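You operate a simulated robot arm through the tools that you are given. There is no shell and no other tool. Be economical: measure what you need, move in short steps, check, and stop when the job is done.

You are at the controls of a simulated two-armed robot. One attempt, no reset.

Task
Wipe up the spill on the dark top at the punch end with the cloth and put it back.

Only the result counts: the job must be done as asked and must still hold three seconds after the hand-in. Knocking over, shifting, dropping, spilling or breaking anything else fails it. Flat cloth is picked up by pressing the open fingertips on it (5 to 10 N) and closing them slowly along it; thin cloth reads only 2 to 8 mm in the jaws.

Robot
Two 7-joint arms with two-finger parallel grippers on one trunk, on a base that drives. Base frame: it is fixed to the floor where the robot stands at the start and does not move with it; the origin is under the middle of the robot, x ahead of it, y to its left, z up. Lengths are in m, angles in rad, forces in N, time in s.
The left shoulder is at the start at [0.06, 0.189, 1.228], the right one opposite. With the tool pointing down near the work surface each hand reaches from about 0.1 to 0.66 m from the robot's upright axis, wherever it stands, measured 20 degrees to its own side. Payload 3.43 kg a hand.
The TCP of each hand is the grasp point between the finger pads, 0.03 m short of the fingertips. In the tool frame z runs along the fingers and y along their closing line. The gripper opens to 0.094 m. The fingers are 0.028 m wide and 0.01 m thick; the gripper's body (0.05 by 0.096 m) begins 0.055 m behind the TCP.
Orientation is told as [roll, pitch, yaw] about the base's x, y, z axes, in that order, counted from this pose: with the fingers straight down and closing along the base's y, the tool's x points along the base's -x, its y along +y and its z along -z.

Tools
- The arms move only by the tool servo_tool. It takes "left_moves", "right_moves" or both (then of equal length, played together; a hand with none holds still); each is a list of rows, each a list of 7 numbers: the shift along the tool's x, y, z in units of 25 mm (1.0 is 25 mm), then the turn, a rotation vector about the tool's x, y, z in units of 8 degrees (1.0 is 8 degrees), then the finger opening in m, from 0 to 0.094. In form: [[dx, dy, dz, ax, ay, az, grip], ...]. A call has 1 to 20 rows; each row shifts and turns the commanded pose from where the row before left it, along the tool's axes as they then stand. A call with a number of a shift or a turn outside -1 to 1 is refused whole. Each row takes 0.2 s and may step no farther than 0.05 m and 0.15 rad from the row before; otherwise, or with a gripper value out of range, the whole call is refused. Where a pose cannot be reached the arm comes as near as it can. A force on the tool above 40 N (or 10 N above the force at the start of the call, whichever is more), or a blocked arm, ends the call early, and 0.2 s more pass. The fingers move at their own pace (about 0.153 m/s each) and stop on an object; they squeeze with about 27 N. The grip force told is the motor's: it shows also when the fingers shut on nothing. Time passes only in rows, and 0.2 s behind the last, so rows that do not move let the fingers close. It gives the time, the measured TCP pose, the force on the tool (base axes), the opening and the grip force at its end, in the units of the frame above (readings bear some noise), with the torque about the TCP (base axes, N m) and any sound that the robot's microphone picked up.
- Cameras (640 x 400 px; columns grow to the right, rows downward): "scene" is now at [0.008, -0.0127, 1.7779]; the picture's right is [-0.26, -0.97, 0.00], its down [-0.73, 0.19, -0.66] and it looks along [0.64, -0.17, -0.75] (base axes); focal length 283 px, centre (320, 200). "left" rides on the left gripper at [0.076, -0.014, -0.102] in its tool frame; the picture's right is [0.18, 0.98, 0.00], its down [-0.75, 0.14, -0.64] and it looks along [-0.63, 0.12, 0.77] (tool axes); focal length 243 px, centre (320, 200). "right" rides on the right gripper at [0.076, 0.014, -0.102] in its tool frame; the picture's right is [-0.18, 0.98, 0.00], its down [-0.75, -0.14, -0.64] and it looks along [-0.63, -0.12, 0.77] (tool axes); focal length 243 px, centre (320, 200).
- get_image(camera): a new picture of that camera. The clock stands still meanwhile.
- move_column(by): slides the trunk up (or, below 0, down) by that many m; the arms and the scene camera ride with it, the base frame stays. It gives what a move gives, with no picture.
- base_move(legs): drives the robot by 1 to 6 legs, each [ahead, left, turn to the left] in m, m and rad, along the robot's own axes; the way and the turn of a leg run together, so that a leg with both is an arc; at most 1.5 m and 3.142 rad a leg. The arms and the cameras ride along, it lands a little off, and it stops where it bumps. It gives what a move gives.
- head_to(pan, tilt): turns the head with the scene camera to pan (to the left, within 1.501 rad either way) and tilt (down, from -0.506 to 1.204), counted from straight ahead of the robot. It gives what a move gives.
- point_at(camera, pixels): for up to 12 pixels [column, row] of the newest picture of that camera ("zoom" is the newest enlarged one), the place [x, y, z] in the base frame of the surface seen there, good to about 0.002 m, but the place of the scene camera against the robot may be out by one fixed shift of up to 0.012 m in any direction. The clock stands still meanwhile.
- inspect(camera, box): a new picture of the part [left, top, right, bottom] of that camera's present view, enlarged. The clock stands still meanwhile.
- finish_job(): hands the job in; it is judged then, once.

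Go step by step. Measure first, check grasps and placings, and put right what went wrong. The budget is 80 turns and 62 pictures, counting those below and the enlarged ones. Unless the task says otherwise, let go and move clear before handing in, and close with one line.

The tools are called after "Request:" as a command line: name --argument value ..., lists and objects as JSON in quotes. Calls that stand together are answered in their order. servo_tool: Moves the arms, as the interface text tells. Its arguments: {"type":"object","properties":{"left_moves":{"type":"array","items":{"type":"array","items":{"type":"number"}}},"right_moves":{"type":"array","items":{"type":"array","items":{"type":"number"}}}},"required":[]} The other tools are called the same way: move_column (by) slides the trunk up or down; base_move (legs) drives the base; head_to (pan, tilt) turns the head that bears the scene camera; get_image (camera) takes a picture; point_at (camera, pixels) gives the place of the surface under pixels of a picture; inspect (camera, box) takes an enlarged picture of a part of a camera's view; finish_job () hands the job in.

At the start:

```text
time: 0.0
left_ee_pos: [0.4206, 0.1344, 1.1864]
left_ee_rot: [-0.001, 0.0, 0.0]
left_contact_force: [0.4, -0.4, 0.0]
left_ft_torque: [0.01, 0.01, -0.02]
left_finger_gap: 0.094
left_gripper_force: 0.1
right_ee_pos: [0.3542, -0.213, 1.2066]
right_ee_rot: [-0.002, 0.001, 0.001]
right_contact_force: [0.3, 0.3, 0.8]
right_ft_torque: [0.0, 0.0, 0.04]
right_finger_gap: 0.0941
right_gripper_force: 0.1
trunk travel left (down, up): [-0.9, 0.09]
robot x, y, heading: [-0.0016, 0.0006, 0.006]
head pan, tilt: [-0.258, 0.853]
```

scene: 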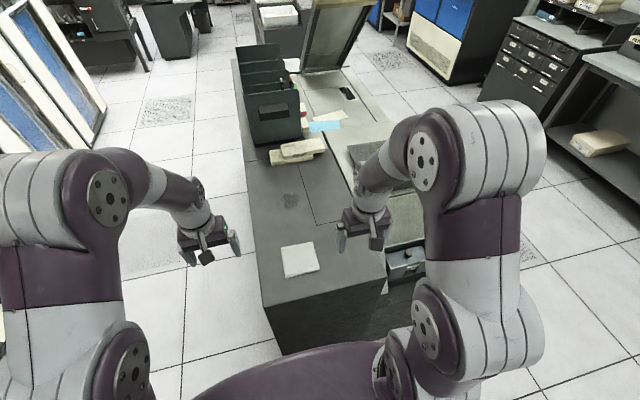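
right: 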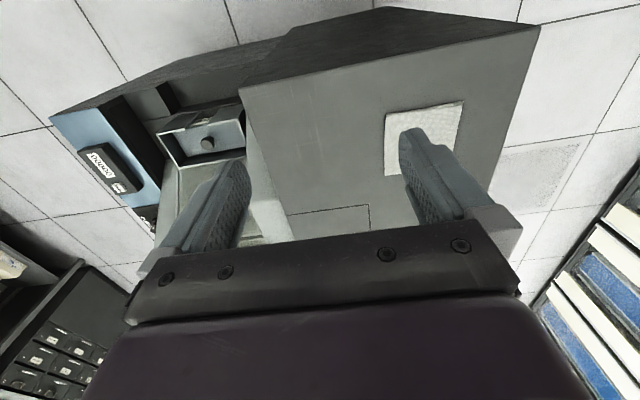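
left: 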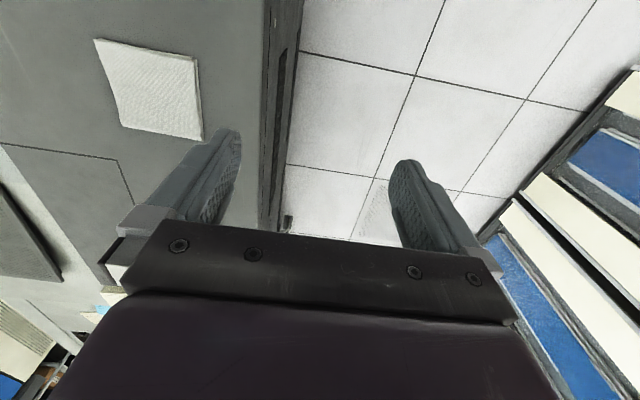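

The scene picture shows the cloth near (299,260) and a darker patch near (290,200) that could be the spill. I'll enlarge that area and measure it.

Request:
inspect --camera "scene" --box '[220, 120, 420, 320]'

Request:
point_at --camera "scene" --pixels '[[281, 246], [312, 242], [319, 270], [286, 277], [299, 260], [290, 200], [282, 200], [299, 200], [290, 192], [290, 208], [265, 300], [240, 100]]'

```text
2.00 times, centred on (320, 220) of scene
```

zoom: 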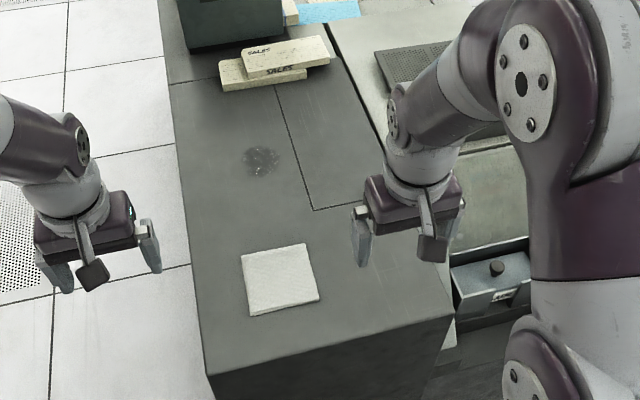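

```text
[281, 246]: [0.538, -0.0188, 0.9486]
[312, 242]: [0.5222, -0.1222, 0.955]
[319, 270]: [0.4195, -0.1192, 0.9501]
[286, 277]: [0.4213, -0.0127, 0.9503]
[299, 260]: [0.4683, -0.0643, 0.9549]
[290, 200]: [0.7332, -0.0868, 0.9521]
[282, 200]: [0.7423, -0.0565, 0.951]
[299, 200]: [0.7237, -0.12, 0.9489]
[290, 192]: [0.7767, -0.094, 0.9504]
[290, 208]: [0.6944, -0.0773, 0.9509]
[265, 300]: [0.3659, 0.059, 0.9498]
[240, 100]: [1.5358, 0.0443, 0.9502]
```

The dark patch is at about (0.73, -0.088) and the cloth is centred near (0.47, -0.066), on a surface at z≈0.95. I'll check the far end for another spill and look at the patch more closely.

Request:
inspect --camera "scene" --box '[220, 0, 420, 125]'

Request:
inspect --camera "scene" --box '[240, 155, 340, 225]'

```text
3.20 times, centred on (320, 62) of scene
```

zoom: 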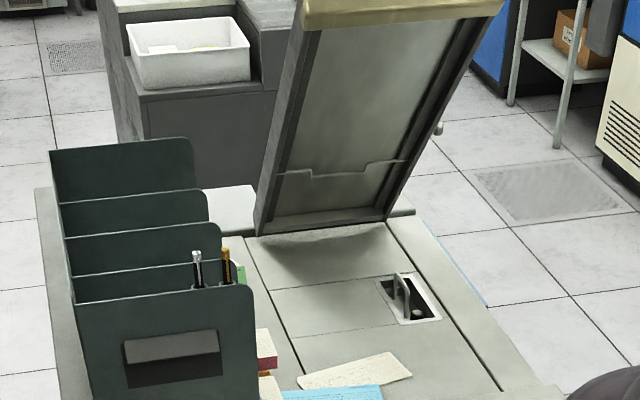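

```text
5.71 times, centred on (290, 190) of scene
```

zoom: 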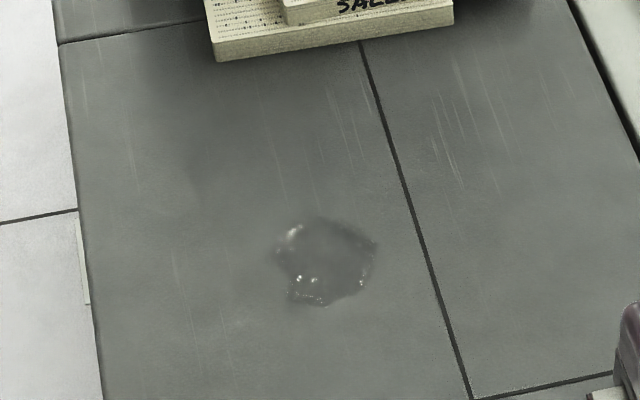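

There is only one spill, the glossy patch at scene pixels x 282–300, y 193–209. To find the scene camera's fixed shift, I'll measure the cloth through the wrist cameras too.

Request:
point_at --camera "right" --pixels '[[388, 112], [463, 103], [452, 177], [386, 173], [440, 110], [350, 120]]'

Request:
point_at --camera "left" --pixels '[[96, 42], [195, 60], [201, 138], [123, 124], [150, 90], [240, 60], [40, 120], [268, 150]]'

Request:
head_to --pan 0.0 --tilt 1.2

Request:
get_image --camera "scene"

```text
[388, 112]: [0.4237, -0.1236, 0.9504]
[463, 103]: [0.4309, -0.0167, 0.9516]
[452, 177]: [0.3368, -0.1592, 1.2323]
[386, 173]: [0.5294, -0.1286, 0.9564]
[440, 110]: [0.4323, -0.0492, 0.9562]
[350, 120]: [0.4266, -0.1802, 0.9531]
```

```text
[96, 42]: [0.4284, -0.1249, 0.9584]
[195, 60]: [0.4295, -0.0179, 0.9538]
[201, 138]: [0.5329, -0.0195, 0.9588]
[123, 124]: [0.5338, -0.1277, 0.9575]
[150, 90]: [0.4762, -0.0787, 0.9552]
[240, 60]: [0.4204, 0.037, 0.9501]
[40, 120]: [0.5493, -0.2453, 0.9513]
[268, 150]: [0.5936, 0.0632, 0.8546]
```

```text
time: 0.8
left_ee_pos: [0.4198, 0.1361, 1.1871]
left_ee_rot: [0.001, 0.001, 0.001]
left_contact_force: [0.4, 0.0, -0.1]
left_ft_torque: [-0.02, 0.02, 0.01]
left_finger_gap: 0.0939
left_gripper_force: 0.0
right_ee_pos: [0.354, -0.2129, 1.2065]
right_ee_rot: [0.0, 0.001, -0.001]
right_contact_force: [1.1, 0.0, 0.2]
right_ft_torque: [0.0, 0.02, -0.01]
right_finger_gap: 0.0937
right_gripper_force: 0.0
trunk travel left (down, up): [-0.9, 0.09]
robot x, y, heading: [-0.0017, 0.0015, -0.004]
head pan, tilt: [0.0, 1.201]
```

```text
55 pictures are left
```

scene: 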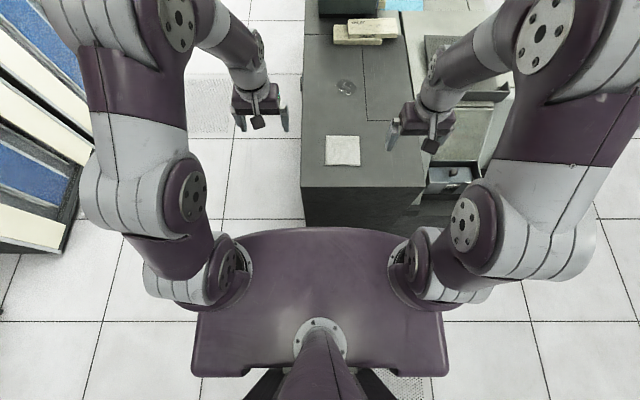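

From the wrist cameras, the cloth lies at x 0.428–0.533, y −0.018 to −0.127, with the top at z≈0.95. That puts the spill near (0.74, −0.09), which is beyond reach from here. I'll measure the space around the base before driving.

Request:
point_at --camera "scene" --pixels '[[320, 235], [262, 388], [303, 222], [303, 190], [422, 190], [62, 235], [75, 165], [95, 130], [370, 38], [350, 5], [200, 340], [423, 170]]'

```text
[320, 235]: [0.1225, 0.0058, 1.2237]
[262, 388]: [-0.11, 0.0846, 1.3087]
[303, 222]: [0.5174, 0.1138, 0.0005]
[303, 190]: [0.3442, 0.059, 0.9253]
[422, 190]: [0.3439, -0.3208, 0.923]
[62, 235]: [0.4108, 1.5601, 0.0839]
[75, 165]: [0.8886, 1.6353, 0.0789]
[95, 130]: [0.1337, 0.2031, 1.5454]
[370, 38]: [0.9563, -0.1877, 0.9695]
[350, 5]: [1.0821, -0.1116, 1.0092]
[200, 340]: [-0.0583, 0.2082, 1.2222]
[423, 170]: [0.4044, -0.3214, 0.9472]
```

The floor to the left is clear out to y≈1.5. The spill is only about 0.15 m from the machine's left edge, so I'll drive round and face that side.

Request:
base_move --legs '[[0, 0.62, 0], [0.68, 0, 0], [0, 0, -1.571]]'

Request:
head_to --pan 0.0 --tilt 1.0

Request:
get_image --camera "scene"

```text
time: 11.5
left_ee_pos: [0.8213, 0.212, 1.1863]
left_ee_rot: [0.001, -0.001, -1.56]
left_contact_force: [-0.2, 0.8, 0.7]
left_ft_torque: [0.0, -0.01, 0.02]
left_finger_gap: 0.0938
left_gripper_force: 0.1
right_ee_pos: [0.4723, 0.2742, 1.2057]
right_ee_rot: [0.002, -0.001, -1.558]
right_contact_force: [0.5, -0.6, 0.8]
right_ft_torque: [-0.03, -0.02, -0.04]
right_finger_gap: 0.094
right_gripper_force: 0.0
trunk travel left (down, up): [-0.9, 0.09]
robot x, y, heading: [0.6813, 0.6299, -1.558]
head pan, tilt: [0.0, 1.201]
```

```text
time: 12.2
left_ee_pos: [0.8206, 0.2115, 1.1853]
left_ee_rot: [0.001, -0.001, -1.558]
left_contact_force: [0.1, -0.7, -0.6]
left_ft_torque: [0.01, 0.01, -0.02]
left_finger_gap: 0.094
left_gripper_force: 0.2
right_ee_pos: [0.4719, 0.2753, 1.2062]
right_ee_rot: [0.001, 0.0, -1.56]
right_contact_force: [0.0, -0.7, 0.1]
right_ft_torque: [0.0, -0.01, -0.01]
right_finger_gap: 0.0941
right_gripper_force: 0.1
trunk travel left (down, up): [-0.9, 0.09]
robot x, y, heading: [0.6818, 0.6282, -1.561]
head pan, tilt: [0.0, 1.0]
```

```text
54 pictures are left
```

scene: 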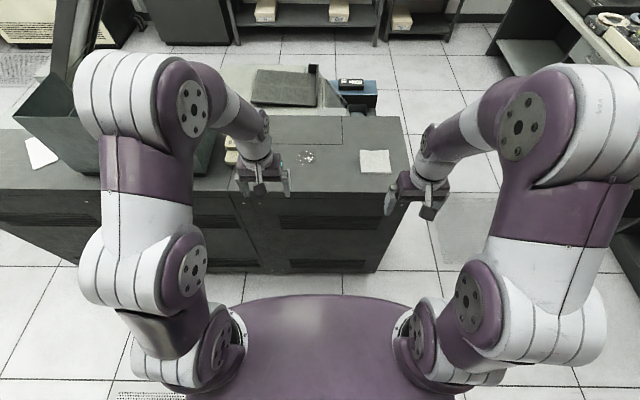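

The robot arrived cleanly at (0.68, 0.63), facing the side. Before moving closer I'll check the green rack's extent against the left arm.

Request:
point_at --camera "scene" --pixels '[[16, 120], [80, 50], [60, 130], [215, 160], [230, 142], [110, 80], [250, 165], [306, 158], [375, 161], [300, 270]]'

```text
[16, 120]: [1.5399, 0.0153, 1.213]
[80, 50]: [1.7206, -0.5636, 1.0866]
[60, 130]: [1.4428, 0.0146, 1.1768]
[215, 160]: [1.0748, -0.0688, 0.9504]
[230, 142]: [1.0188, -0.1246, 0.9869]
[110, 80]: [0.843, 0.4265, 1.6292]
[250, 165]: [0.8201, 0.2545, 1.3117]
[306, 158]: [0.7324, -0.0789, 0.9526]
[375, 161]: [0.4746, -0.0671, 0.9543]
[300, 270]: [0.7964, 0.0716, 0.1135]
```

The rack starts past x≈1.1, well clear of the left arm (x≈0.85). I'll move 0.17 m closer.

Request:
base_move --legs '[[0.17, 0, 0]]'

Request:
get_image --camera "right"

```text
time: 13.7
left_ee_pos: [0.8245, 0.0474, 1.1879]
left_ee_rot: [-0.001, -0.003, -1.556]
left_contact_force: [-0.8, 0.3, 0.5]
left_ft_torque: [-0.06, 0.01, 0.03]
left_finger_gap: 0.094
left_gripper_force: 0.1
right_ee_pos: [0.4765, 0.1079, 1.2074]
right_ee_rot: [-0.001, -0.001, -1.555]
right_contact_force: [-0.2, 0.3, 0.3]
right_ft_torque: [-0.03, 0.01, -0.03]
right_finger_gap: 0.0938
right_gripper_force: 0.1
trunk travel left (down, up): [-0.9, 0.09]
robot x, y, heading: [0.6833, 0.4627, -1.554]
head pan, tilt: [0.0, 1.0]
```

```text
53 pictures are left
```

right: 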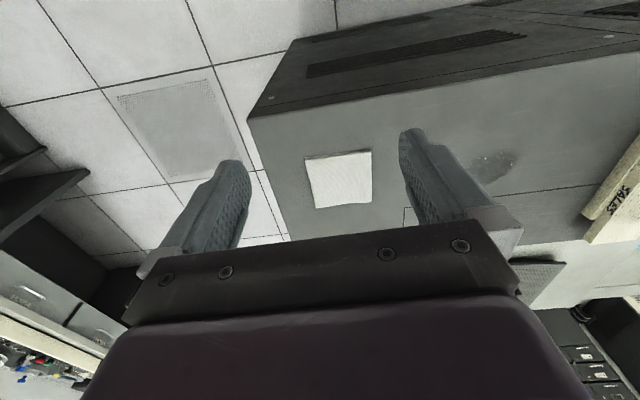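

The right wrist camera now shows the cloth at (305–372, 152–207) and the spill near (493,165), both within reach. I'll measure them precisely.

Request:
point_at --camera "right" --pixels '[[307, 161], [370, 152], [371, 201], [314, 207], [340, 180], [472, 160], [516, 158], [493, 152], [493, 180], [493, 165], [390, 215], [285, 180]]'

Request:
inspect --camera "right" --box '[420, 110, 560, 210]'

Request:
inspect --camera "right" --box '[280, 130, 400, 220]'

```text
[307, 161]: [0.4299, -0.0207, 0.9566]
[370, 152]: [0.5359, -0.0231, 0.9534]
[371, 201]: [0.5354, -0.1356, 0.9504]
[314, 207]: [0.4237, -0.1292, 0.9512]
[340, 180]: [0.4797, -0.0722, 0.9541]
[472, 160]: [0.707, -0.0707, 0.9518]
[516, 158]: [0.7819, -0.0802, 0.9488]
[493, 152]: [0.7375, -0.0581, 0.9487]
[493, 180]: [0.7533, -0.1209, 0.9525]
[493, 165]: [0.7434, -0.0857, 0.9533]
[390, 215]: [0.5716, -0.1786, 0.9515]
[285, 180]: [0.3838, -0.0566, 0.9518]
```

```text
4.00 times, centred on (490, 160) of right
```

zoom: 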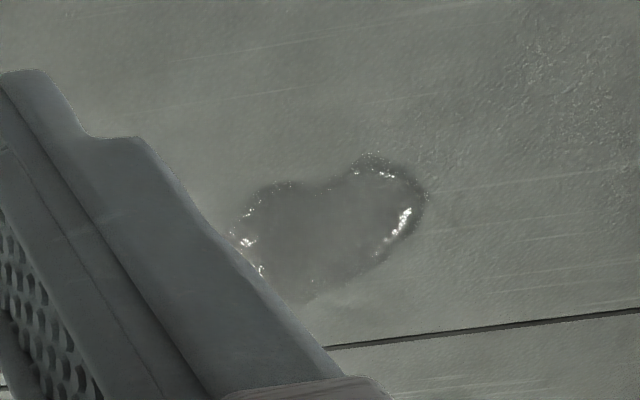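

```text
4.44 times, centred on (340, 175) of right
```

zoom: 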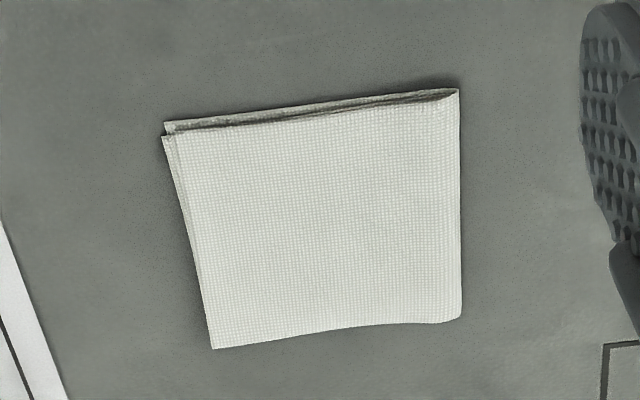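

The cloth is a folded pad centred at (0.481, −0.074), and the spill spans about x 0.70–0.785, y −0.055 to −0.125. I'll bring the right hand above the cloth's centre with the fingers partly open.

Request:
servo_tool --right_moves '[[-0.91, 0.01, 0.6, 0, 0, 0, 0.07], [-0.91, 0.01, 0.9, 0, 0, 0, 0.07], [-0.91, 0.01, 0.9, 0, 0, 0, 0.07], [-0.91, 0.01, 0.9, 0, 0, 0, 0.07], [-0.91, 0.01, 0.9, 0, 0, 0, 0.07], [-0.91, 0.01, 0.9, 0, 0, 0, 0.07], [-0.91, 0.01, 0.9, 0, 0, 0, 0.07], [-0.91, 0.0, 0.9, 0, 0, 0, 0.07], [0, 0, 0.3, 0, 0, 0, 0.07], [0, 0, 0, 0, 0, 0, 0.07]]'

Request:
get_image --camera "right"

```text
time: 15.9
left_ee_pos: [0.8242, 0.046, 1.1868]
left_ee_rot: [0.0, 0.0, -1.554]
left_contact_force: [-1.2, 0.0, 1.4]
left_ft_torque: [0.03, -0.01, 0.0]
left_finger_gap: 0.094
left_gripper_force: 0.1
right_ee_pos: [0.4796, -0.077, 1.0269]
right_ee_rot: [-0.001, 0.0, -1.554]
right_contact_force: [-0.2, 0.3, -0.1]
right_ft_torque: [0.0, -0.02, -0.01]
right_finger_gap: 0.0698
right_gripper_force: 0.0
trunk travel left (down, up): [-0.9, 0.09]
robot x, y, heading: [0.6813, 0.4601, -1.551]
head pan, tilt: [0.0, 1.0]
```

```text
50 pictures are left
```

right: 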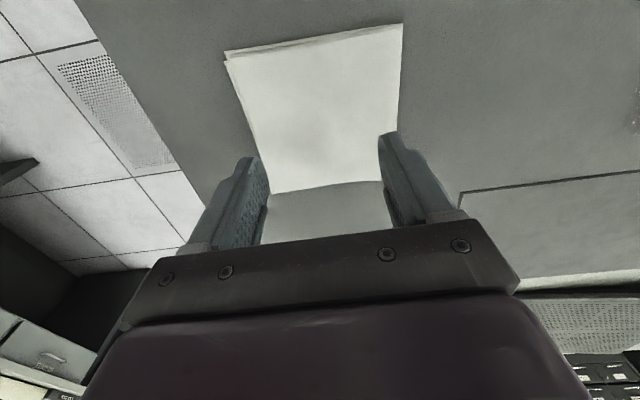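

The hand is centred above the cloth. I'll lower the fingertips almost to contact and watch the force.

Request:
servo_tool --right_moves '[[0.08, 0.03, 0.6, 0, 0, 0, 0.07], [0, 0, 0.6, 0, 0, 0, 0.07], [0, 0, 0.3, 0, 0, 0, 0.07], [0, 0, 0.1, 0, 0, 0, 0.07], [0, 0, 0, 0, 0, 0, 0.07]]'

Request:
point_at --camera "right" --pixels '[[228, 55], [400, 28], [275, 188], [378, 180]]'

```text
time: 17.1
left_ee_pos: [0.8255, 0.0453, 1.1881]
left_ee_rot: [0.001, 0.001, -1.555]
left_contact_force: [-1.2, 1.2, 0.7]
left_ft_torque: [0.03, 0.01, 0.0]
left_finger_gap: 0.0938
left_gripper_force: 0.1
right_ee_pos: [0.4809, -0.076, 0.9857]
right_ee_rot: [-0.002, -0.001, -1.555]
right_contact_force: [0.2, 0.0, -0.7]
right_ft_torque: [0.02, 0.04, -0.02]
right_finger_gap: 0.07
right_gripper_force: 0.0
trunk travel left (down, up): [-0.9, 0.09]
robot x, y, heading: [0.6827, 0.4579, -1.555]
head pan, tilt: [0.0, 1.0]
```

```text
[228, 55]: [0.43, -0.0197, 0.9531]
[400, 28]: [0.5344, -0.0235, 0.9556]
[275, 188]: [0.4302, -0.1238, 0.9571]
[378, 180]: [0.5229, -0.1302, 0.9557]
```

The fingertips are at z≈0.956 with no contact yet. I'll go down in 1 mm steps.

Request:
servo_tool --right_moves '[[0, 0, 0.04, 0, 0, 0, 0.07], [0, 0, 0.04, 0, 0, 0, 0.07], [0, 0, 0.04, 0, 0, 0, 0.07], [0, 0, 0, 0, 0, 0, 0.07]]'

```text
time: 18.1
left_ee_pos: [0.8237, 0.0444, 1.1854]
left_ee_rot: [0.001, -0.001, -1.554]
left_contact_force: [-0.4, 0.1, -0.6]
left_ft_torque: [0.04, 0.02, -0.01]
left_finger_gap: 0.0939
left_gripper_force: 0.0
right_ee_pos: [0.4814, -0.0753, 0.9835]
right_ee_rot: [0.0, 0.0, -1.555]
right_contact_force: [-0.3, -0.5, 3.1]
right_ft_torque: [0.01, 0.05, 0.01]
right_finger_gap: 0.0703
right_gripper_force: 0.2
trunk travel left (down, up): [-0.9, 0.09]
robot x, y, heading: [0.6842, 0.4639, -1.549]
head pan, tilt: [0.0, 1.0]
```

The force reads 3.1 N, so the tips are touching. I'll press slightly more, then close slowly.

Request:
servo_tool --right_moves '[[0, 0, 0.04, 0, 0, 0, 0.07], [0, 0, 0.03, 0, 0, 0, 0.07], [0, 0, 0, 0, 0, 0, 0.07]]'

```text
time: 18.9
left_ee_pos: [0.8258, 0.0454, 1.1876]
left_ee_rot: [-0.002, 0.002, -1.557]
left_contact_force: [0.1, 0.0, -0.2]
left_ft_torque: [0.05, 0.0, -0.01]
left_finger_gap: 0.094
left_gripper_force: 0.0
right_ee_pos: [0.482, -0.0752, 0.9837]
right_ee_rot: [0.0, -0.003, -1.555]
right_contact_force: [-0.8, -1.2, 12.4]
right_ft_torque: [0.0, 0.09, 0.04]
right_finger_gap: 0.07
right_gripper_force: 0.3
trunk travel left (down, up): [-0.9, 0.09]
robot x, y, heading: [0.6842, 0.4613, -1.558]
head pan, tilt: [0.0, 1.0]
```

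The force is 12.4 N, a little high. I'll back off by about 1 mm and close slowly.

Request:
servo_tool --right_moves '[[0, 0, -0.03, 0, 0, 0, 0.07], [0, 0, 0, 0, 0, 0, 0.066], [0, 0, 0, 0, 0, 0, 0.062], [0, 0, 0, 0, 0, 0, 0.057], [0, 0, 0, 0, 0, 0, 0.052], [0, 0, 0, 0, 0, 0, 0.047], [0, 0, 0, 0, 0, 0, 0.042], [0, 0, 0, 0, 0, 0, 0.037], [0, 0, 0, 0, 0, 0, 0.032], [0, 0, 0, 0, 0, 0, 0.027]]'

Request:
get_image --camera "right"

```text
time: 21.1
left_ee_pos: [0.8265, 0.045, 1.1872]
left_ee_rot: [0.001, -0.002, -1.554]
left_contact_force: [-0.5, 0.1, 0.0]
left_ft_torque: [-0.01, 0.0, 0.04]
left_finger_gap: 0.0939
left_gripper_force: 0.1
right_ee_pos: [0.4828, -0.0741, 0.9839]
right_ee_rot: [-0.002, -0.002, -1.556]
right_contact_force: [0.6, -0.3, 12.3]
right_ft_torque: [-0.01, 0.19, 0.01]
right_finger_gap: 0.0266
right_gripper_force: 0.1
trunk travel left (down, up): [-0.9, 0.09]
robot x, y, heading: [0.6875, 0.4619, -1.557]
head pan, tilt: [0.0, 1.0]
```

```text
49 pictures are left
```

right: 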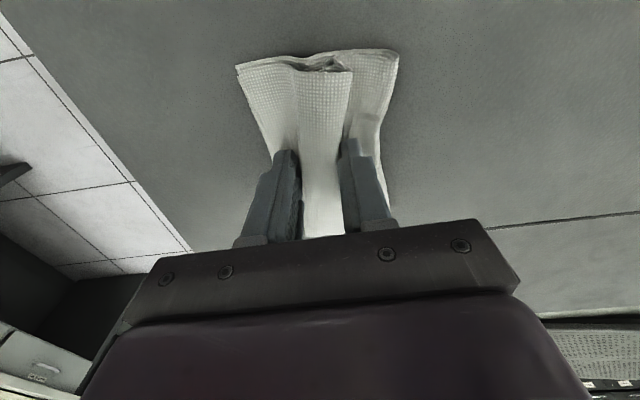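

The cloth is bunching up nicely between the fingers, so I'll keep closing.

Request:
servo_tool --right_moves '[[0, 0, -0.02, 0, 0, 0, 0.022], [0, 0, 0, 0, 0, 0, 0.017], [0, 0, 0, 0, 0, 0, 0.012], [0, 0, 0, 0, 0, 0, 0.008], [0, 0, 0, 0, 0, 0, 0.004], [0, 0, 0, 0, 0, 0, 0.0], [0, 0, 0, 0, 0, 0, 0.0], [0, 0, 0, 0, 0, 0, 0.0]]'

Request:
get_image --camera "right"

```text
time: 22.9
left_ee_pos: [0.8249, 0.0461, 1.1859]
left_ee_rot: [-0.001, -0.001, -1.555]
left_contact_force: [0.6, 0.3, 0.3]
left_ft_torque: [0.02, 0.02, 0.0]
left_finger_gap: 0.0938
left_gripper_force: 0.0
right_ee_pos: [0.481, -0.0744, 0.9836]
right_ee_rot: [0.001, -0.001, -1.555]
right_contact_force: [0.4, -0.3, 6.5]
right_ft_torque: [0.06, 0.05, -0.02]
right_finger_gap: 0.0043
right_gripper_force: 27.3
trunk travel left (down, up): [-0.9, 0.09]
robot x, y, heading: [0.6852, 0.4606, -1.558]
head pan, tilt: [0.0, 1.0]
```

```text
48 pictures are left
```

right: 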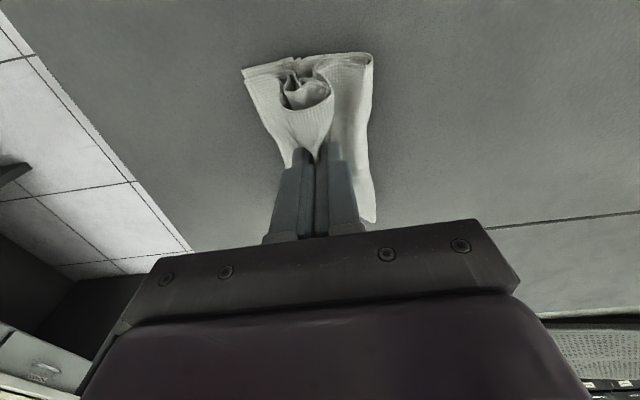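

The gap reads 4.3 mm and the fold is pinched between the fingers. I'll lift and check the grip.

Request:
servo_tool --right_moves '[[0, 0, -0.3, 0, 0, 0, 0], [0, 0, -0.8, 0, 0, 0, 0], [0, 0, -0.9, 0, 0, 0, 0], [0, 0, -0.9, 0, 0, 0, 0], [0, 0, -0.9, 0, 0, 0, 0], [0, 0, 0, 0, 0, 0, 0]]'

Request:
get_image --camera "right"

Request:
get_image --camera "left"

Request:
get_image --camera "scene"

```text
time: 24.3
left_ee_pos: [0.824, 0.0444, 1.1861]
left_ee_rot: [0.0, -0.001, -1.555]
left_contact_force: [-0.2, 0.4, -0.2]
left_ft_torque: [0.0, 0.01, 0.0]
left_finger_gap: 0.0938
left_gripper_force: 0.1
right_ee_pos: [0.482, -0.0754, 1.0774]
right_ee_rot: [0.0, 0.0, -1.557]
right_contact_force: [0.0, 0.7, -0.7]
right_ft_torque: [0.01, 0.03, 0.02]
right_finger_gap: 0.0043
right_gripper_force: 27.0
trunk travel left (down, up): [-0.9, 0.09]
robot x, y, heading: [0.6817, 0.4629, -1.557]
head pan, tilt: [0.0, 1.0]
```

```text
47 pictures are left
```

right: 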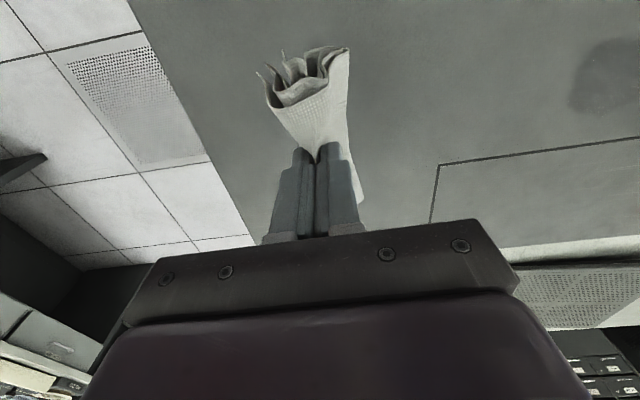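

```text
46 pictures are left
```

left: 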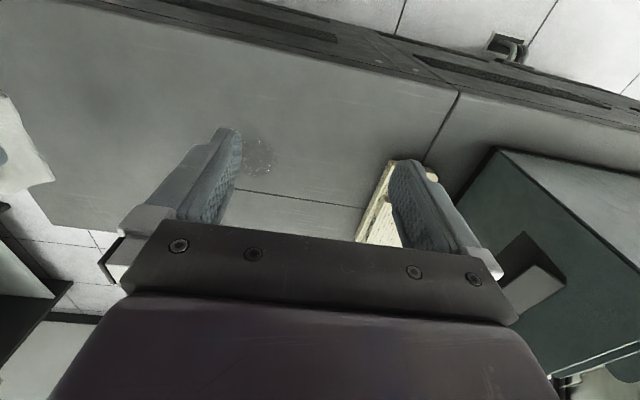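

```text
45 pictures are left
```

scene: 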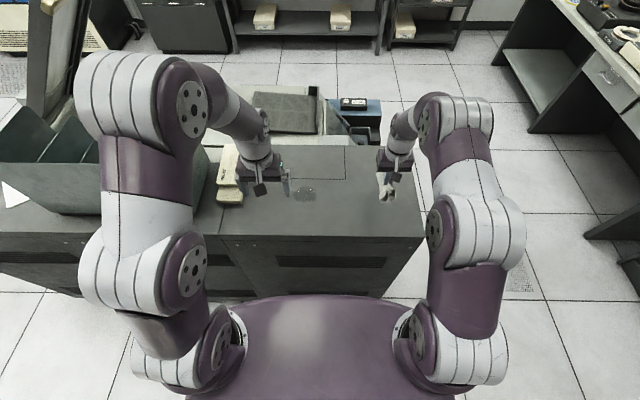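

The cloth is firmly held with a 4.3 mm gap, and it hangs about 5 cm below the tips. I'll pull the left hand back out of the way while the right hand moves above the spill.

Request:
servo_tool --left_moves '[[0.8, 0, -0.3, 0, 0, 0, 0.094], [0.8, 0, -0.3, 0, 0, 0, 0.094], [0.8, 0, -0.3, 0, 0, 0, 0.094], [0.8, 0, -0.3, 0, 0, 0, 0.094], [0.8, 0, -0.3, 0, 0, 0, 0.094], [0.8, 0, -0.3, 0, 0, 0, 0.094], [0.8, 0, -0.3, 0, 0, 0, 0.094], [0, 0, 0, 0, 0, 0, 0.094], [0, 0, 0, 0, 0, 0, 0.094], [0, 0, 0, 0, 0, 0, 0.094], [0, 0, 0, 0, 0, 0, 0.094], [0, 0, 0, 0, 0, 0, 0.094], [0, 0, 0, 0, 0, 0, 0.094], [0, 0, 0, 0, 0, 0, 0.094], [0, 0, 0, 0, 0, 0, 0.094]]' --right_moves '[[0, 0, 0, 0, 0, 0, 0], [0, 0, 0, 0, 0, 0, 0], [0, 0, 0, 0, 0, 0, 0], [0, 0, 0, 0, 0, 0, 0], [0, 0.5, 0, 0, 0, 0, 0], [0, 0.95, 0, 0, 0, 0, 0], [0, 0.95, 0, 0, 0, 0, 0], [0, 0.95, 0, 0, 0, 0, 0], [0, 0.95, 0, 0, 0, 0, 0], [0, 0.95, 0, 0, 0, 0, 0], [0, 0.95, 0, 0, 0, 0, 0], [0, 0.95, 0, 0, 0, 0, 0], [0, 0.95, 0, 0, 0, 0, 0], [0, 0.95, 0, 0, 0, 0, 0], [0, 0.5, 0, 0, 0, 0, 0]]'

Request:
get_image --camera "right"

Request:
get_image --camera "scene"

```text
time: 27.5
left_ee_pos: [0.822, 0.1842, 1.2392]
left_ee_rot: [0.0, 0.0, -1.556]
left_contact_force: [0.3, 0.2, -0.3]
left_ft_torque: [0.01, -0.02, 0.04]
left_finger_gap: 0.0938
left_gripper_force: 0.2
right_ee_pos: [0.7195, -0.0725, 1.0765]
right_ee_rot: [0.0, -0.001, -1.554]
right_contact_force: [0.2, 0.9, 0.3]
right_ft_torque: [0.03, 0.01, 0.01]
right_finger_gap: 0.0044
right_gripper_force: 26.9
trunk travel left (down, up): [-0.9, 0.09]
robot x, y, heading: [0.6816, 0.4609, -1.559]
head pan, tilt: [0.0, 1.0]
```

```text
44 pictures are left
```

right: 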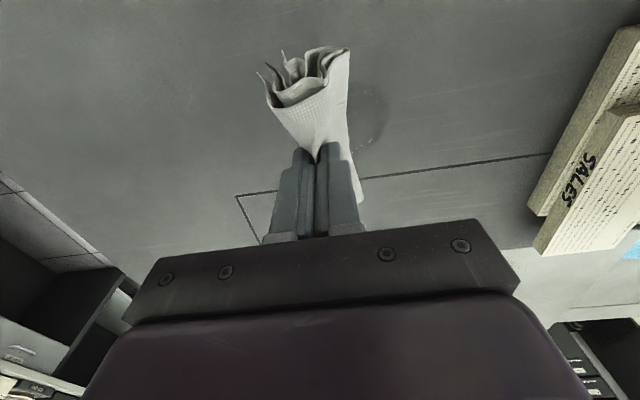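

```text
43 pictures are left
```

scene: 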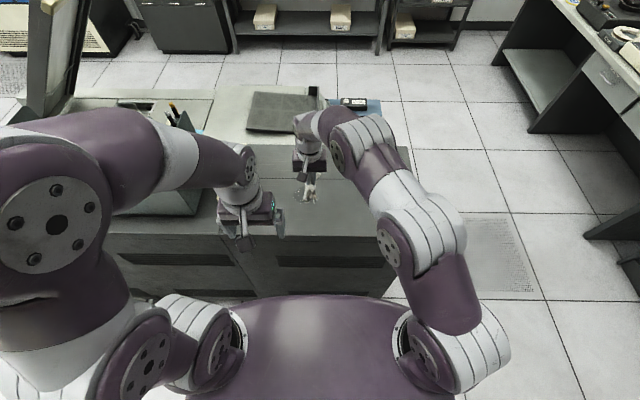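

The right hand is next to the spill and clear of the "SALES" boxes. I'll go over the spill's centre and lower the cloth until the force rises.

Request:
servo_tool --right_moves '[[-0.6, 0.8, 0.5, 0, 0, 0, 0], [0, 0, 0.8, 0, 0, 0, 0], [0, 0, 0.8, 0, 0, 0, 0], [0, 0, 0.6, 0, 0, 0, 0], [0, 0, 0.4, 0, 0, 0, 0], [0, 0, 0.2, 0, 0, 0, 0], [0, 0, 0, 0, 0, 0, 0]]'

Request:
get_image --camera "right"

```text
time: 29.1
left_ee_pos: [0.8214, 0.1839, 1.2402]
left_ee_rot: [-0.001, 0.0, -1.554]
left_contact_force: [0.5, 0.5, 0.2]
left_ft_torque: [-0.01, 0.04, -0.01]
left_finger_gap: 0.0941
left_gripper_force: 0.1
right_ee_pos: [0.7407, -0.0867, 0.9961]
right_ee_rot: [0.0, 0.0, -1.554]
right_contact_force: [-0.5, 0.3, 0.5]
right_ft_torque: [-0.04, 0.02, -0.02]
right_finger_gap: 0.0044
right_gripper_force: 27.1
trunk travel left (down, up): [-0.9, 0.09]
robot x, y, heading: [0.6828, 0.4615, -1.553]
head pan, tilt: [0.0, 1.0]
```

```text
42 pictures are left
```

right: 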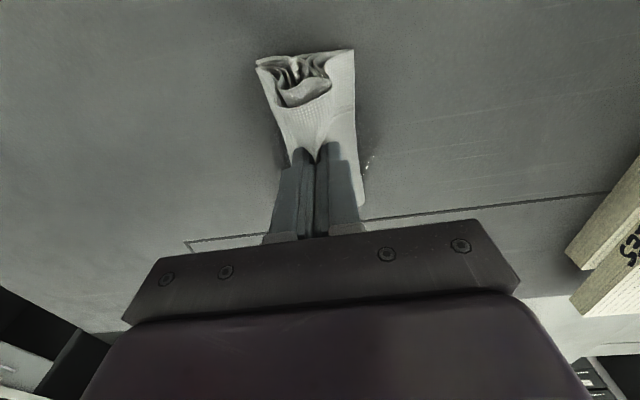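

The cloth is draped over the spill and its edges are just visible beside it. I'll press the rest of the way down.

Request:
servo_tool --right_moves '[[0, 0, 0.3, 0, 0, 0, 0], [0, 0, 0.15, 0, 0, 0, 0], [0, 0, 0.05, 0, 0, 0, 0], [0, 0, 0.03, 0, 0, 0, 0], [0, 0, 0, 0, 0, 0, 0]]'

```text
time: 30.3
left_ee_pos: [0.8208, 0.1854, 1.2396]
left_ee_rot: [-0.002, 0.001, -1.556]
left_contact_force: [0.2, 0.1, 0.3]
left_ft_torque: [0.0, 0.01, 0.0]
left_finger_gap: 0.0941
left_gripper_force: 0.1
right_ee_pos: [0.7401, -0.086, 0.9835]
right_ee_rot: [0.002, -0.004, -1.556]
right_contact_force: [0.7, -1.2, 11.9]
right_ft_torque: [-0.01, 0.03, -0.03]
right_finger_gap: 0.0043
right_gripper_force: 27.1
trunk travel left (down, up): [-0.9, 0.09]
robot x, y, heading: [0.6844, 0.4602, -1.552]
head pan, tilt: [0.0, 1.0]
```

Pressing at about 12 N. I'll wipe in a raster over the whole patch, first half now.

Request:
servo_tool --right_moves '[[0.47, -0.67, 0, 0, 0, 0, 0], [0.47, -0.67, 0, 0, 0, 0, 0], [0.47, -0.67, 0, 0, 0, 0, 0], [0, 0.8, 0, 0, 0, 0, 0], [0, 0.8, 0, 0, 0, 0, 0], [0, 0.8, 0, 0, 0, 0, 0], [0, 0.8, 0, 0, 0, 0, 0], [0, 0.8, 0, 0, 0, 0, 0], [-0.8, 0, 0, 0, 0, 0, 0], [0, -0.8, 0, 0, 0, 0, 0], [0, -0.8, 0, 0, 0, 0, 0], [0, -0.8, 0, 0, 0, 0, 0], [0, -0.8, 0, 0, 0, 0, 0], [0, -0.8, 0, 0, 0, 0, 0], [-0.8, 0, 0, 0, 0, 0, 0], [0, 0.8, 0, 0, 0, 0, 0], [0, 0.8, 0, 0, 0, 0, 0], [0, 0.8, 0, 0, 0, 0, 0], [0, 0.8, 0, 0, 0, 0, 0], [0, 0.8, 0, 0, 0, 0, 0]]'

Request:
servo_tool --right_moves '[[-0.8, 0, 0, 0, 0, 0, 0], [0, -0.8, 0, 0, 0, 0, 0], [0, -0.8, 0, 0, 0, 0, 0], [0, -0.8, 0, 0, 0, 0, 0], [0, -0.8, 0, 0, 0, 0, 0], [0, -0.8, 0, 0, 0, 0, 0], [-0.8, 0, 0, 0, 0, 0, 0], [0, 0.8, 0, 0, 0, 0, 0], [0, 0.8, 0, 0, 0, 0, 0], [0, 0.8, 0, 0, 0, 0, 0], [0, 0.8, 0, 0, 0, 0, 0], [0, 0.8, 0, 0, 0, 0, 0], [0, 0, 0, 0, 0, 0, 0]]'

Request:
get_image --camera "right"

```text
time: 34.5
left_ee_pos: [0.8213, 0.1842, 1.2402]
left_ee_rot: [0.0, 0.001, -1.556]
left_contact_force: [-0.4, 0.4, 0.1]
left_ft_torque: [0.0, -0.01, -0.04]
left_finger_gap: 0.094
left_gripper_force: 0.0
right_ee_pos: [0.7856, -0.0812, 0.984]
right_ee_rot: [0.0, 0.002, -1.554]
right_contact_force: [-2.8, -1.6, 8.6]
right_ft_torque: [-0.01, 0.12, 0.02]
right_finger_gap: 0.004
right_gripper_force: 27.0
right hand out of reach, approached as far as the arm can: row 20
trunk travel left (down, up): [-0.9, 0.09]
robot x, y, heading: [0.6827, 0.4642, -1.554]
head pan, tilt: [0.0, 1.0]
```

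```text
time: 37.3
left_ee_pos: [0.8216, 0.186, 1.2409]
left_ee_rot: [0.0, -0.001, -1.556]
left_contact_force: [0.1, 0.2, 0.0]
left_ft_torque: [0.01, -0.02, 0.01]
left_finger_gap: 0.0942
left_gripper_force: 0.1
right_ee_pos: [0.7691, -0.0921, 0.9843]
right_ee_rot: [0.0, -0.001, -1.556]
right_contact_force: [0.3, 0.3, 1.5]
right_ft_torque: [0.01, 0.01, 0.01]
right_finger_gap: 0.0045
right_gripper_force: 27.1
right hand out of reach, approached as far as the arm can: row 1, 11, 12
trunk travel left (down, up): [-0.9, 0.09]
robot x, y, heading: [0.6809, 0.4617, -1.551]
head pan, tilt: [0.0, 1.0]
```

```text
41 pictures are left
```

right: 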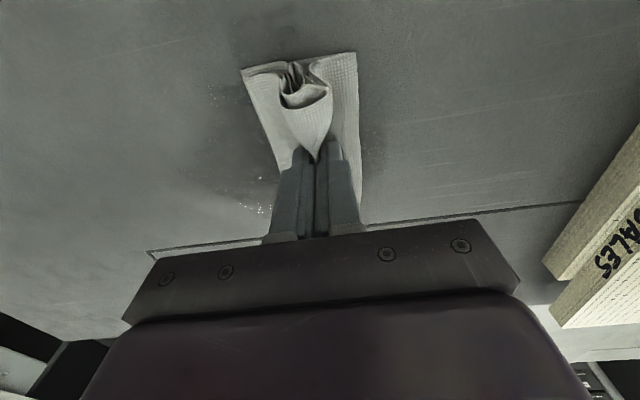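

The arm hit its reach limit at the right end of the strokes, and some wet marks remain around (215,100) and (255,205). I'll lift, look, and then shift the base for better reach.

Request:
servo_tool --right_moves '[[0, 0, -0.8, 0, 0, 0, 0], [0, -0.8, -0.9, 0, 0, 0, 0], [0, -0.9, -0.9, 0, 0, 0, 0], [0, -0.9, -0.9, 0, 0, 0, 0], [0, -0.9, 0, 0, 0, 0, 0], [0, -0.9, 0, 0, 0, 0, 0], [0, -0.9, 0, 0, 0, 0, 0], [0, 0, 0, 0, 0, 0, 0]]'

Request:
inspect --camera "right" --box '[260, 0, 640, 240]'

```text
time: 39.1
left_ee_pos: [0.8219, 0.1836, 1.2398]
left_ee_rot: [0.0, -0.001, -1.554]
left_contact_force: [-0.1, 0.3, 0.3]
left_ft_torque: [0.0, 0.03, 0.03]
left_finger_gap: 0.0943
left_gripper_force: 0.2
right_ee_pos: [0.6356, -0.091, 1.072]
right_ee_rot: [-0.002, 0.0, -1.556]
right_contact_force: [-0.2, 0.2, -0.6]
right_ft_torque: [0.0, 0.0, 0.01]
right_finger_gap: 0.0043
right_gripper_force: 26.7
trunk travel left (down, up): [-0.9, 0.09]
robot x, y, heading: [0.6807, 0.4608, -1.554]
head pan, tilt: [0.0, 1.0]
```

```text
1.67 times, centred on (450, 120) of right
```

zoom: 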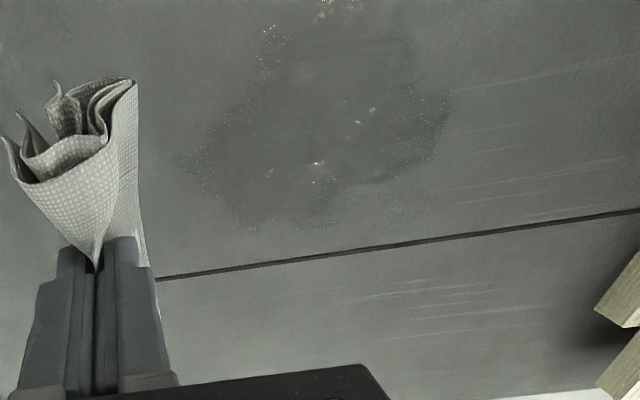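

The film is thinner but has spread out. I'll measure its new extent.

Request:
point_at --camera "zoom" --pixels '[[185, 160], [265, 30], [335, 5], [415, 50], [450, 100], [420, 165], [330, 225], [245, 220], [320, 120]]'

Request:
base_move --legs '[[0, 0.13, 0]]'

Request:
get_image --camera "scene"

```text
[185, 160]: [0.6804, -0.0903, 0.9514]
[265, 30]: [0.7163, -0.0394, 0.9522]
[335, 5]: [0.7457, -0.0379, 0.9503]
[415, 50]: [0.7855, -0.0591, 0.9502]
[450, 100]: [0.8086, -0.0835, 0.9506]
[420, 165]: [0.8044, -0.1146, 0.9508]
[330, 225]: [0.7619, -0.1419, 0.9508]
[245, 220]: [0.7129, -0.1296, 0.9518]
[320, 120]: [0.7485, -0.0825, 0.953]
```

```text
time: 40.4
left_ee_pos: [0.9483, 0.1866, 1.2401]
left_ee_rot: [0.002, 0.0, -1.556]
left_contact_force: [-0.1, 0.1, 0.3]
left_ft_torque: [-0.02, 0.03, -0.01]
left_finger_gap: 0.094
left_gripper_force: 0.0
right_ee_pos: [0.7623, -0.0889, 1.0725]
right_ee_rot: [0.001, 0.001, -1.557]
right_contact_force: [0.2, -0.2, -0.1]
right_ft_torque: [0.03, 0.0, -0.01]
right_finger_gap: 0.0042
right_gripper_force: 26.7
trunk travel left (down, up): [-0.9, 0.09]
robot x, y, heading: [0.8116, 0.465, -1.559]
head pan, tilt: [0.0, 1.0]
```

```text
39 pictures are left
```

scene: 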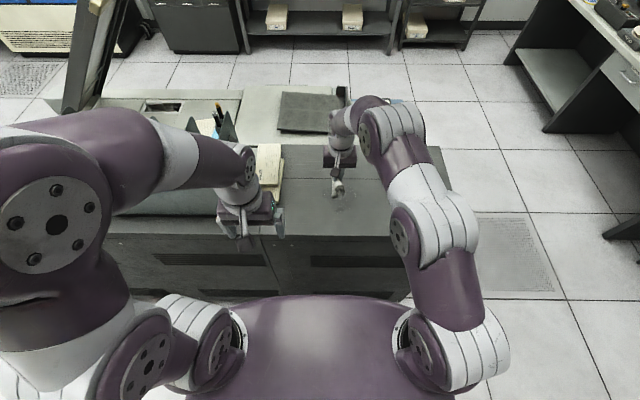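

The film spans x 0.68–0.81, y −0.035 to −0.145, and the base is now well placed. I'll set down at one outer corner and raster with close lanes.

Request:
servo_tool --right_moves '[[0.44, -0.72, 0, 0, 0, 0, 0], [0.44, -0.72, 0, 0, 0, 0, 0], [0.44, -0.72, 0, 0, 0, 0, 0], [0.44, -0.72, 0, 0, 0, 0, 0], [0.44, -0.72, 0, 0, 0, 0, 0], [0, 0, 0.8, 0, 0, 0, 0], [0, 0, 0.8, 0, 0, 0, 0], [0, 0, 0.8, 0, 0, 0, 0], [0, 0, 0.8, 0, 0, 0, 0], [0, 0, 0.25, 0, 0, 0, 0], [0, 0, 0.08, 0, 0, 0, 0], [0, 0, 0.05, 0, 0, 0, 0], [0, 0, 0, 0, 0, 0, 0]]'

```text
time: 43.2
left_ee_pos: [0.9514, 0.1882, 1.2412]
left_ee_rot: [0.0, 0.0, -1.557]
left_contact_force: [-0.8, -1.2, 0.3]
left_ft_torque: [0.01, 0.01, -0.02]
left_finger_gap: 0.094
left_gripper_force: 0.0
right_ee_pos: [0.673, -0.0353, 0.9841]
right_ee_rot: [-0.001, -0.004, -1.555]
right_contact_force: [-1.4, -2.8, 17.6]
right_ft_torque: [-0.12, 0.14, -0.02]
right_finger_gap: 0.0041
right_gripper_force: 26.9
trunk travel left (down, up): [-0.9, 0.09]
robot x, y, heading: [0.8125, 0.4611, -1.561]
head pan, tilt: [0.0, 1.0]
```

The press is at 17.6 N at (0.673, −0.035). I'll raster now, with lanes 0.14 m long and 15 mm apart.

Request:
servo_tool --right_moves '[[0, 0.95, 0, 0, 0, 0, 0], [0, 0.95, 0, 0, 0, 0, 0], [0, 0.95, 0, 0, 0, 0, 0], [0, 0.95, 0, 0, 0, 0, 0], [0, 0.95, 0, 0, 0, 0, 0], [0, 0.95, 0, 0, 0, 0, 0], [-0.6, 0, 0, 0, 0, 0, 0], [0, -0.95, 0, 0, 0, 0, 0], [0, -0.95, 0, 0, 0, 0, 0], [0, -0.95, 0, 0, 0, 0, 0], [0, -0.95, 0, 0, 0, 0, 0], [0, -0.95, 0, 0, 0, 0, 0], [0, -0.95, 0, 0, 0, 0, 0], [-0.6, 0, 0, 0, 0, 0, 0], [0, 0.95, 0, 0, 0, 0, 0], [0, 0.95, 0, 0, 0, 0, 0], [0, 0.95, 0, 0, 0, 0, 0], [0, 0.95, 0, 0, 0, 0, 0], [0, 0.95, 0, 0, 0, 0, 0], [0, 0.95, 0, 0, 0, 0, 0]]'

Request:
servo_tool --right_moves '[[-0.6, 0, 0, 0, 0, 0, 0], [0, -0.95, 0, 0, 0, 0, 0], [0, -0.95, 0, 0, 0, 0, 0], [0, -0.95, 0, 0, 0, 0, 0], [0, -0.95, 0, 0, 0, 0, 0], [0, -0.95, 0, 0, 0, 0, 0], [0, -0.95, 0, 0, 0, 0, 0], [-0.6, 0, 0, 0, 0, 0, 0], [0, 0.95, 0, 0, 0, 0, 0], [0, 0.95, 0, 0, 0, 0, 0], [0, 0.95, 0, 0, 0, 0, 0], [0, 0.95, 0, 0, 0, 0, 0], [0, 0.95, 0, 0, 0, 0, 0], [0, 0.95, 0, 0, 0, 0, 0]]'

```text
time: 47.4
left_ee_pos: [0.9505, 0.1871, 1.2404]
left_ee_rot: [-0.001, -0.003, -1.557]
left_contact_force: [-0.4, -0.3, -0.3]
left_ft_torque: [0.03, -0.02, -0.01]
left_finger_gap: 0.0939
left_gripper_force: 0.1
right_ee_pos: [0.8153, -0.0624, 0.9834]
right_ee_rot: [0.001, -0.001, -1.558]
right_contact_force: [-4.3, -0.5, 13.8]
right_ft_torque: [-0.05, 0.19, 0.03]
right_finger_gap: 0.0044
right_gripper_force: 26.9
trunk travel left (down, up): [-0.9, 0.09]
robot x, y, heading: [0.8104, 0.4614, -1.552]
head pan, tilt: [0.0, 1.0]
```

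```text
time: 50.4
left_ee_pos: [0.9499, 0.1883, 1.2406]
left_ee_rot: [-0.001, -0.002, -1.556]
left_contact_force: [0.3, 0.7, 0.1]
left_ft_torque: [-0.01, 0.04, -0.01]
left_finger_gap: 0.094
left_gripper_force: 0.1
right_ee_pos: [0.8162, -0.0928, 0.9835]
right_ee_rot: [0.0, -0.001, -1.555]
right_contact_force: [-2.2, -0.4, 8.6]
right_ft_torque: [-0.01, 0.07, -0.06]
right_finger_gap: 0.0042
right_gripper_force: 27.2
trunk travel left (down, up): [-0.9, 0.09]
robot x, y, heading: [0.8125, 0.4655, -1.555]
head pan, tilt: [0.0, 1.0]
```

The force is easing to about 9 N at y=−0.093, so I'll press slightly more and finish the remaining lanes.

Request:
servo_tool --right_moves '[[-0.6, 0, 0.03, 0, 0, 0, 0], [0, -0.95, 0.01, 0, 0, 0, 0], [0, -0.95, 0, 0, 0, 0, 0], [0, -0.95, 0, 0, 0, 0, 0], [0, -0.95, 0, 0, 0, 0, 0], [0, -0.95, 0, 0, 0, 0, 0], [0, -0.95, 0, 0, 0, 0, 0], [-0.6, 0, 0.01, 0, 0, 0, 0], [0, 0.95, 0, 0, 0, 0, 0], [0, 0.95, 0, 0, 0, 0, 0], [0, 0.95, 0, 0, 0, 0, 0], [0, 0.95, 0, 0, 0, 0, 0], [0, 0.95, 0, 0, 0, 0, 0], [0, 0.95, 0, 0, 0, 0, 0]]'

Request:
servo_tool --right_moves '[[-0.6, 0, 0.02, 0, 0, 0, 0], [0, -0.95, 0.01, 0, 0, 0, 0], [0, -0.95, 0, 0, 0, 0, 0], [0, -0.95, 0, 0, 0, 0, 0], [0, -0.95, 0, 0, 0, 0, 0], [0, -0.95, 0, 0, 0, 0, 0], [0, -0.95, 0, 0, 0, 0, 0], [-0.6, 0, 0.01, 0, 0, 0, 0], [0, 0.95, 0, 0, 0, 0, 0], [0, 0.95, 0, 0, 0, 0, 0], [0, 0.95, 0, 0, 0, 0, 0], [0, 0.95, 0, 0, 0, 0, 0], [0, 0.95, 0, 0, 0, 0, 0], [0, 0.95, 0, 0, 0, 0, 0]]'

Request:
servo_tool --right_moves '[[0, 0, -0.8, 0, 0, 0, 0], [0, -0.9, -0.9, 0, 0, 0, 0], [0, -0.9, -0.9, 0, 0, 0, 0], [0, -0.9, -0.9, 0, 0, 0, 0], [0.5, -0.9, 0, 0, 0, 0, 0], [0.5, -0.9, 0, 0, 0, 0, 0], [0.5, -0.9, 0, 0, 0, 0, 0], [0.5, -0.9, 0, 0, 0, 0, 0], [0.5, -0.9, 0, 0, 0, 0, 0], [0, 0, 0, 0, 0, 0, 0]]'

Request:
get_image --camera "right"

```text
time: 53.4
left_ee_pos: [0.9502, 0.188, 1.2406]
left_ee_rot: [0.0, -0.002, -1.559]
left_contact_force: [-0.3, 0.2, -0.8]
left_ft_torque: [0.01, -0.01, -0.03]
left_finger_gap: 0.0939
left_gripper_force: 0.0
right_ee_pos: [0.8162, -0.1231, 0.9835]
right_ee_rot: [-0.001, -0.002, -1.557]
right_contact_force: [-6.0, -0.4, 18.2]
right_ft_torque: [-0.02, 0.19, 0.05]
right_finger_gap: 0.0043
right_gripper_force: 26.9
trunk travel left (down, up): [-0.9, 0.09]
robot x, y, heading: [0.8103, 0.4647, -1.553]
head pan, tilt: [0.0, 1.0]
```

```text
time: 56.4
left_ee_pos: [0.9503, 0.1862, 1.2395]
left_ee_rot: [0.001, 0.001, -1.556]
left_contact_force: [-0.3, -0.3, 0.3]
left_ft_torque: [0.02, -0.01, -0.01]
left_finger_gap: 0.0942
left_gripper_force: 0.0
right_ee_pos: [0.8126, -0.1269, 0.9854]
right_ee_rot: [0.001, 0.0, -1.557]
right_contact_force: [-1.1, -0.6, 3.0]
right_ft_torque: [-0.01, 0.02, 0.0]
right_finger_gap: 0.0043
right_gripper_force: 26.8
right hand out of reach, approached as far as the arm can: row 1, 13, 14
trunk travel left (down, up): [-0.9, 0.09]
robot x, y, heading: [0.8138, 0.4638, -1.554]
head pan, tilt: [0.0, 1.0]
```

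```text
time: 58.6
left_ee_pos: [0.9513, 0.1867, 1.2404]
left_ee_rot: [0.0, 0.001, -1.557]
left_contact_force: [-0.5, -0.3, -0.1]
left_ft_torque: [0.0, 0.02, -0.01]
left_finger_gap: 0.0942
left_gripper_force: 0.0
right_ee_pos: [0.6316, -0.0678, 1.0693]
right_ee_rot: [-0.001, 0.001, -1.557]
right_contact_force: [0.1, 0.0, -0.1]
right_ft_torque: [-0.01, 0.05, 0.01]
right_finger_gap: 0.0041
right_gripper_force: 27.6
trunk travel left (down, up): [-0.9, 0.09]
robot x, y, heading: [0.8116, 0.462, -1.55]
head pan, tilt: [0.0, 1.0]
```

```text
38 pictures are left
```

right: 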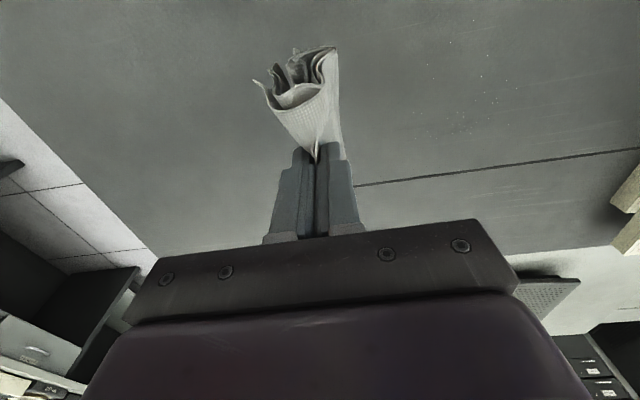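

Most of the film is gone and only faint specks remain around (460,90). I'll look closer.

Request:
inspect --camera "right" --box '[360, 0, 600, 150]'

Request:
inspect --camera "scene" --box '[270, 130, 420, 230]'

```text
2.67 times, centred on (480, 75) of right
```

zoom: 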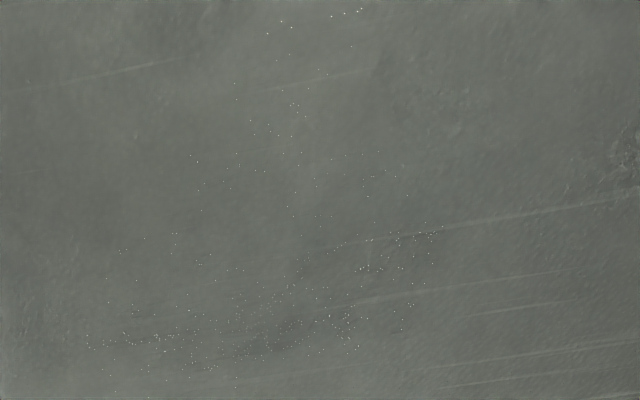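

```text
4.00 times, centred on (345, 180) of scene
```

zoom: 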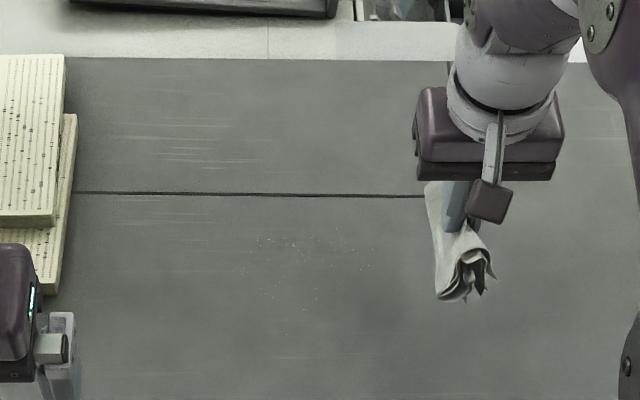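

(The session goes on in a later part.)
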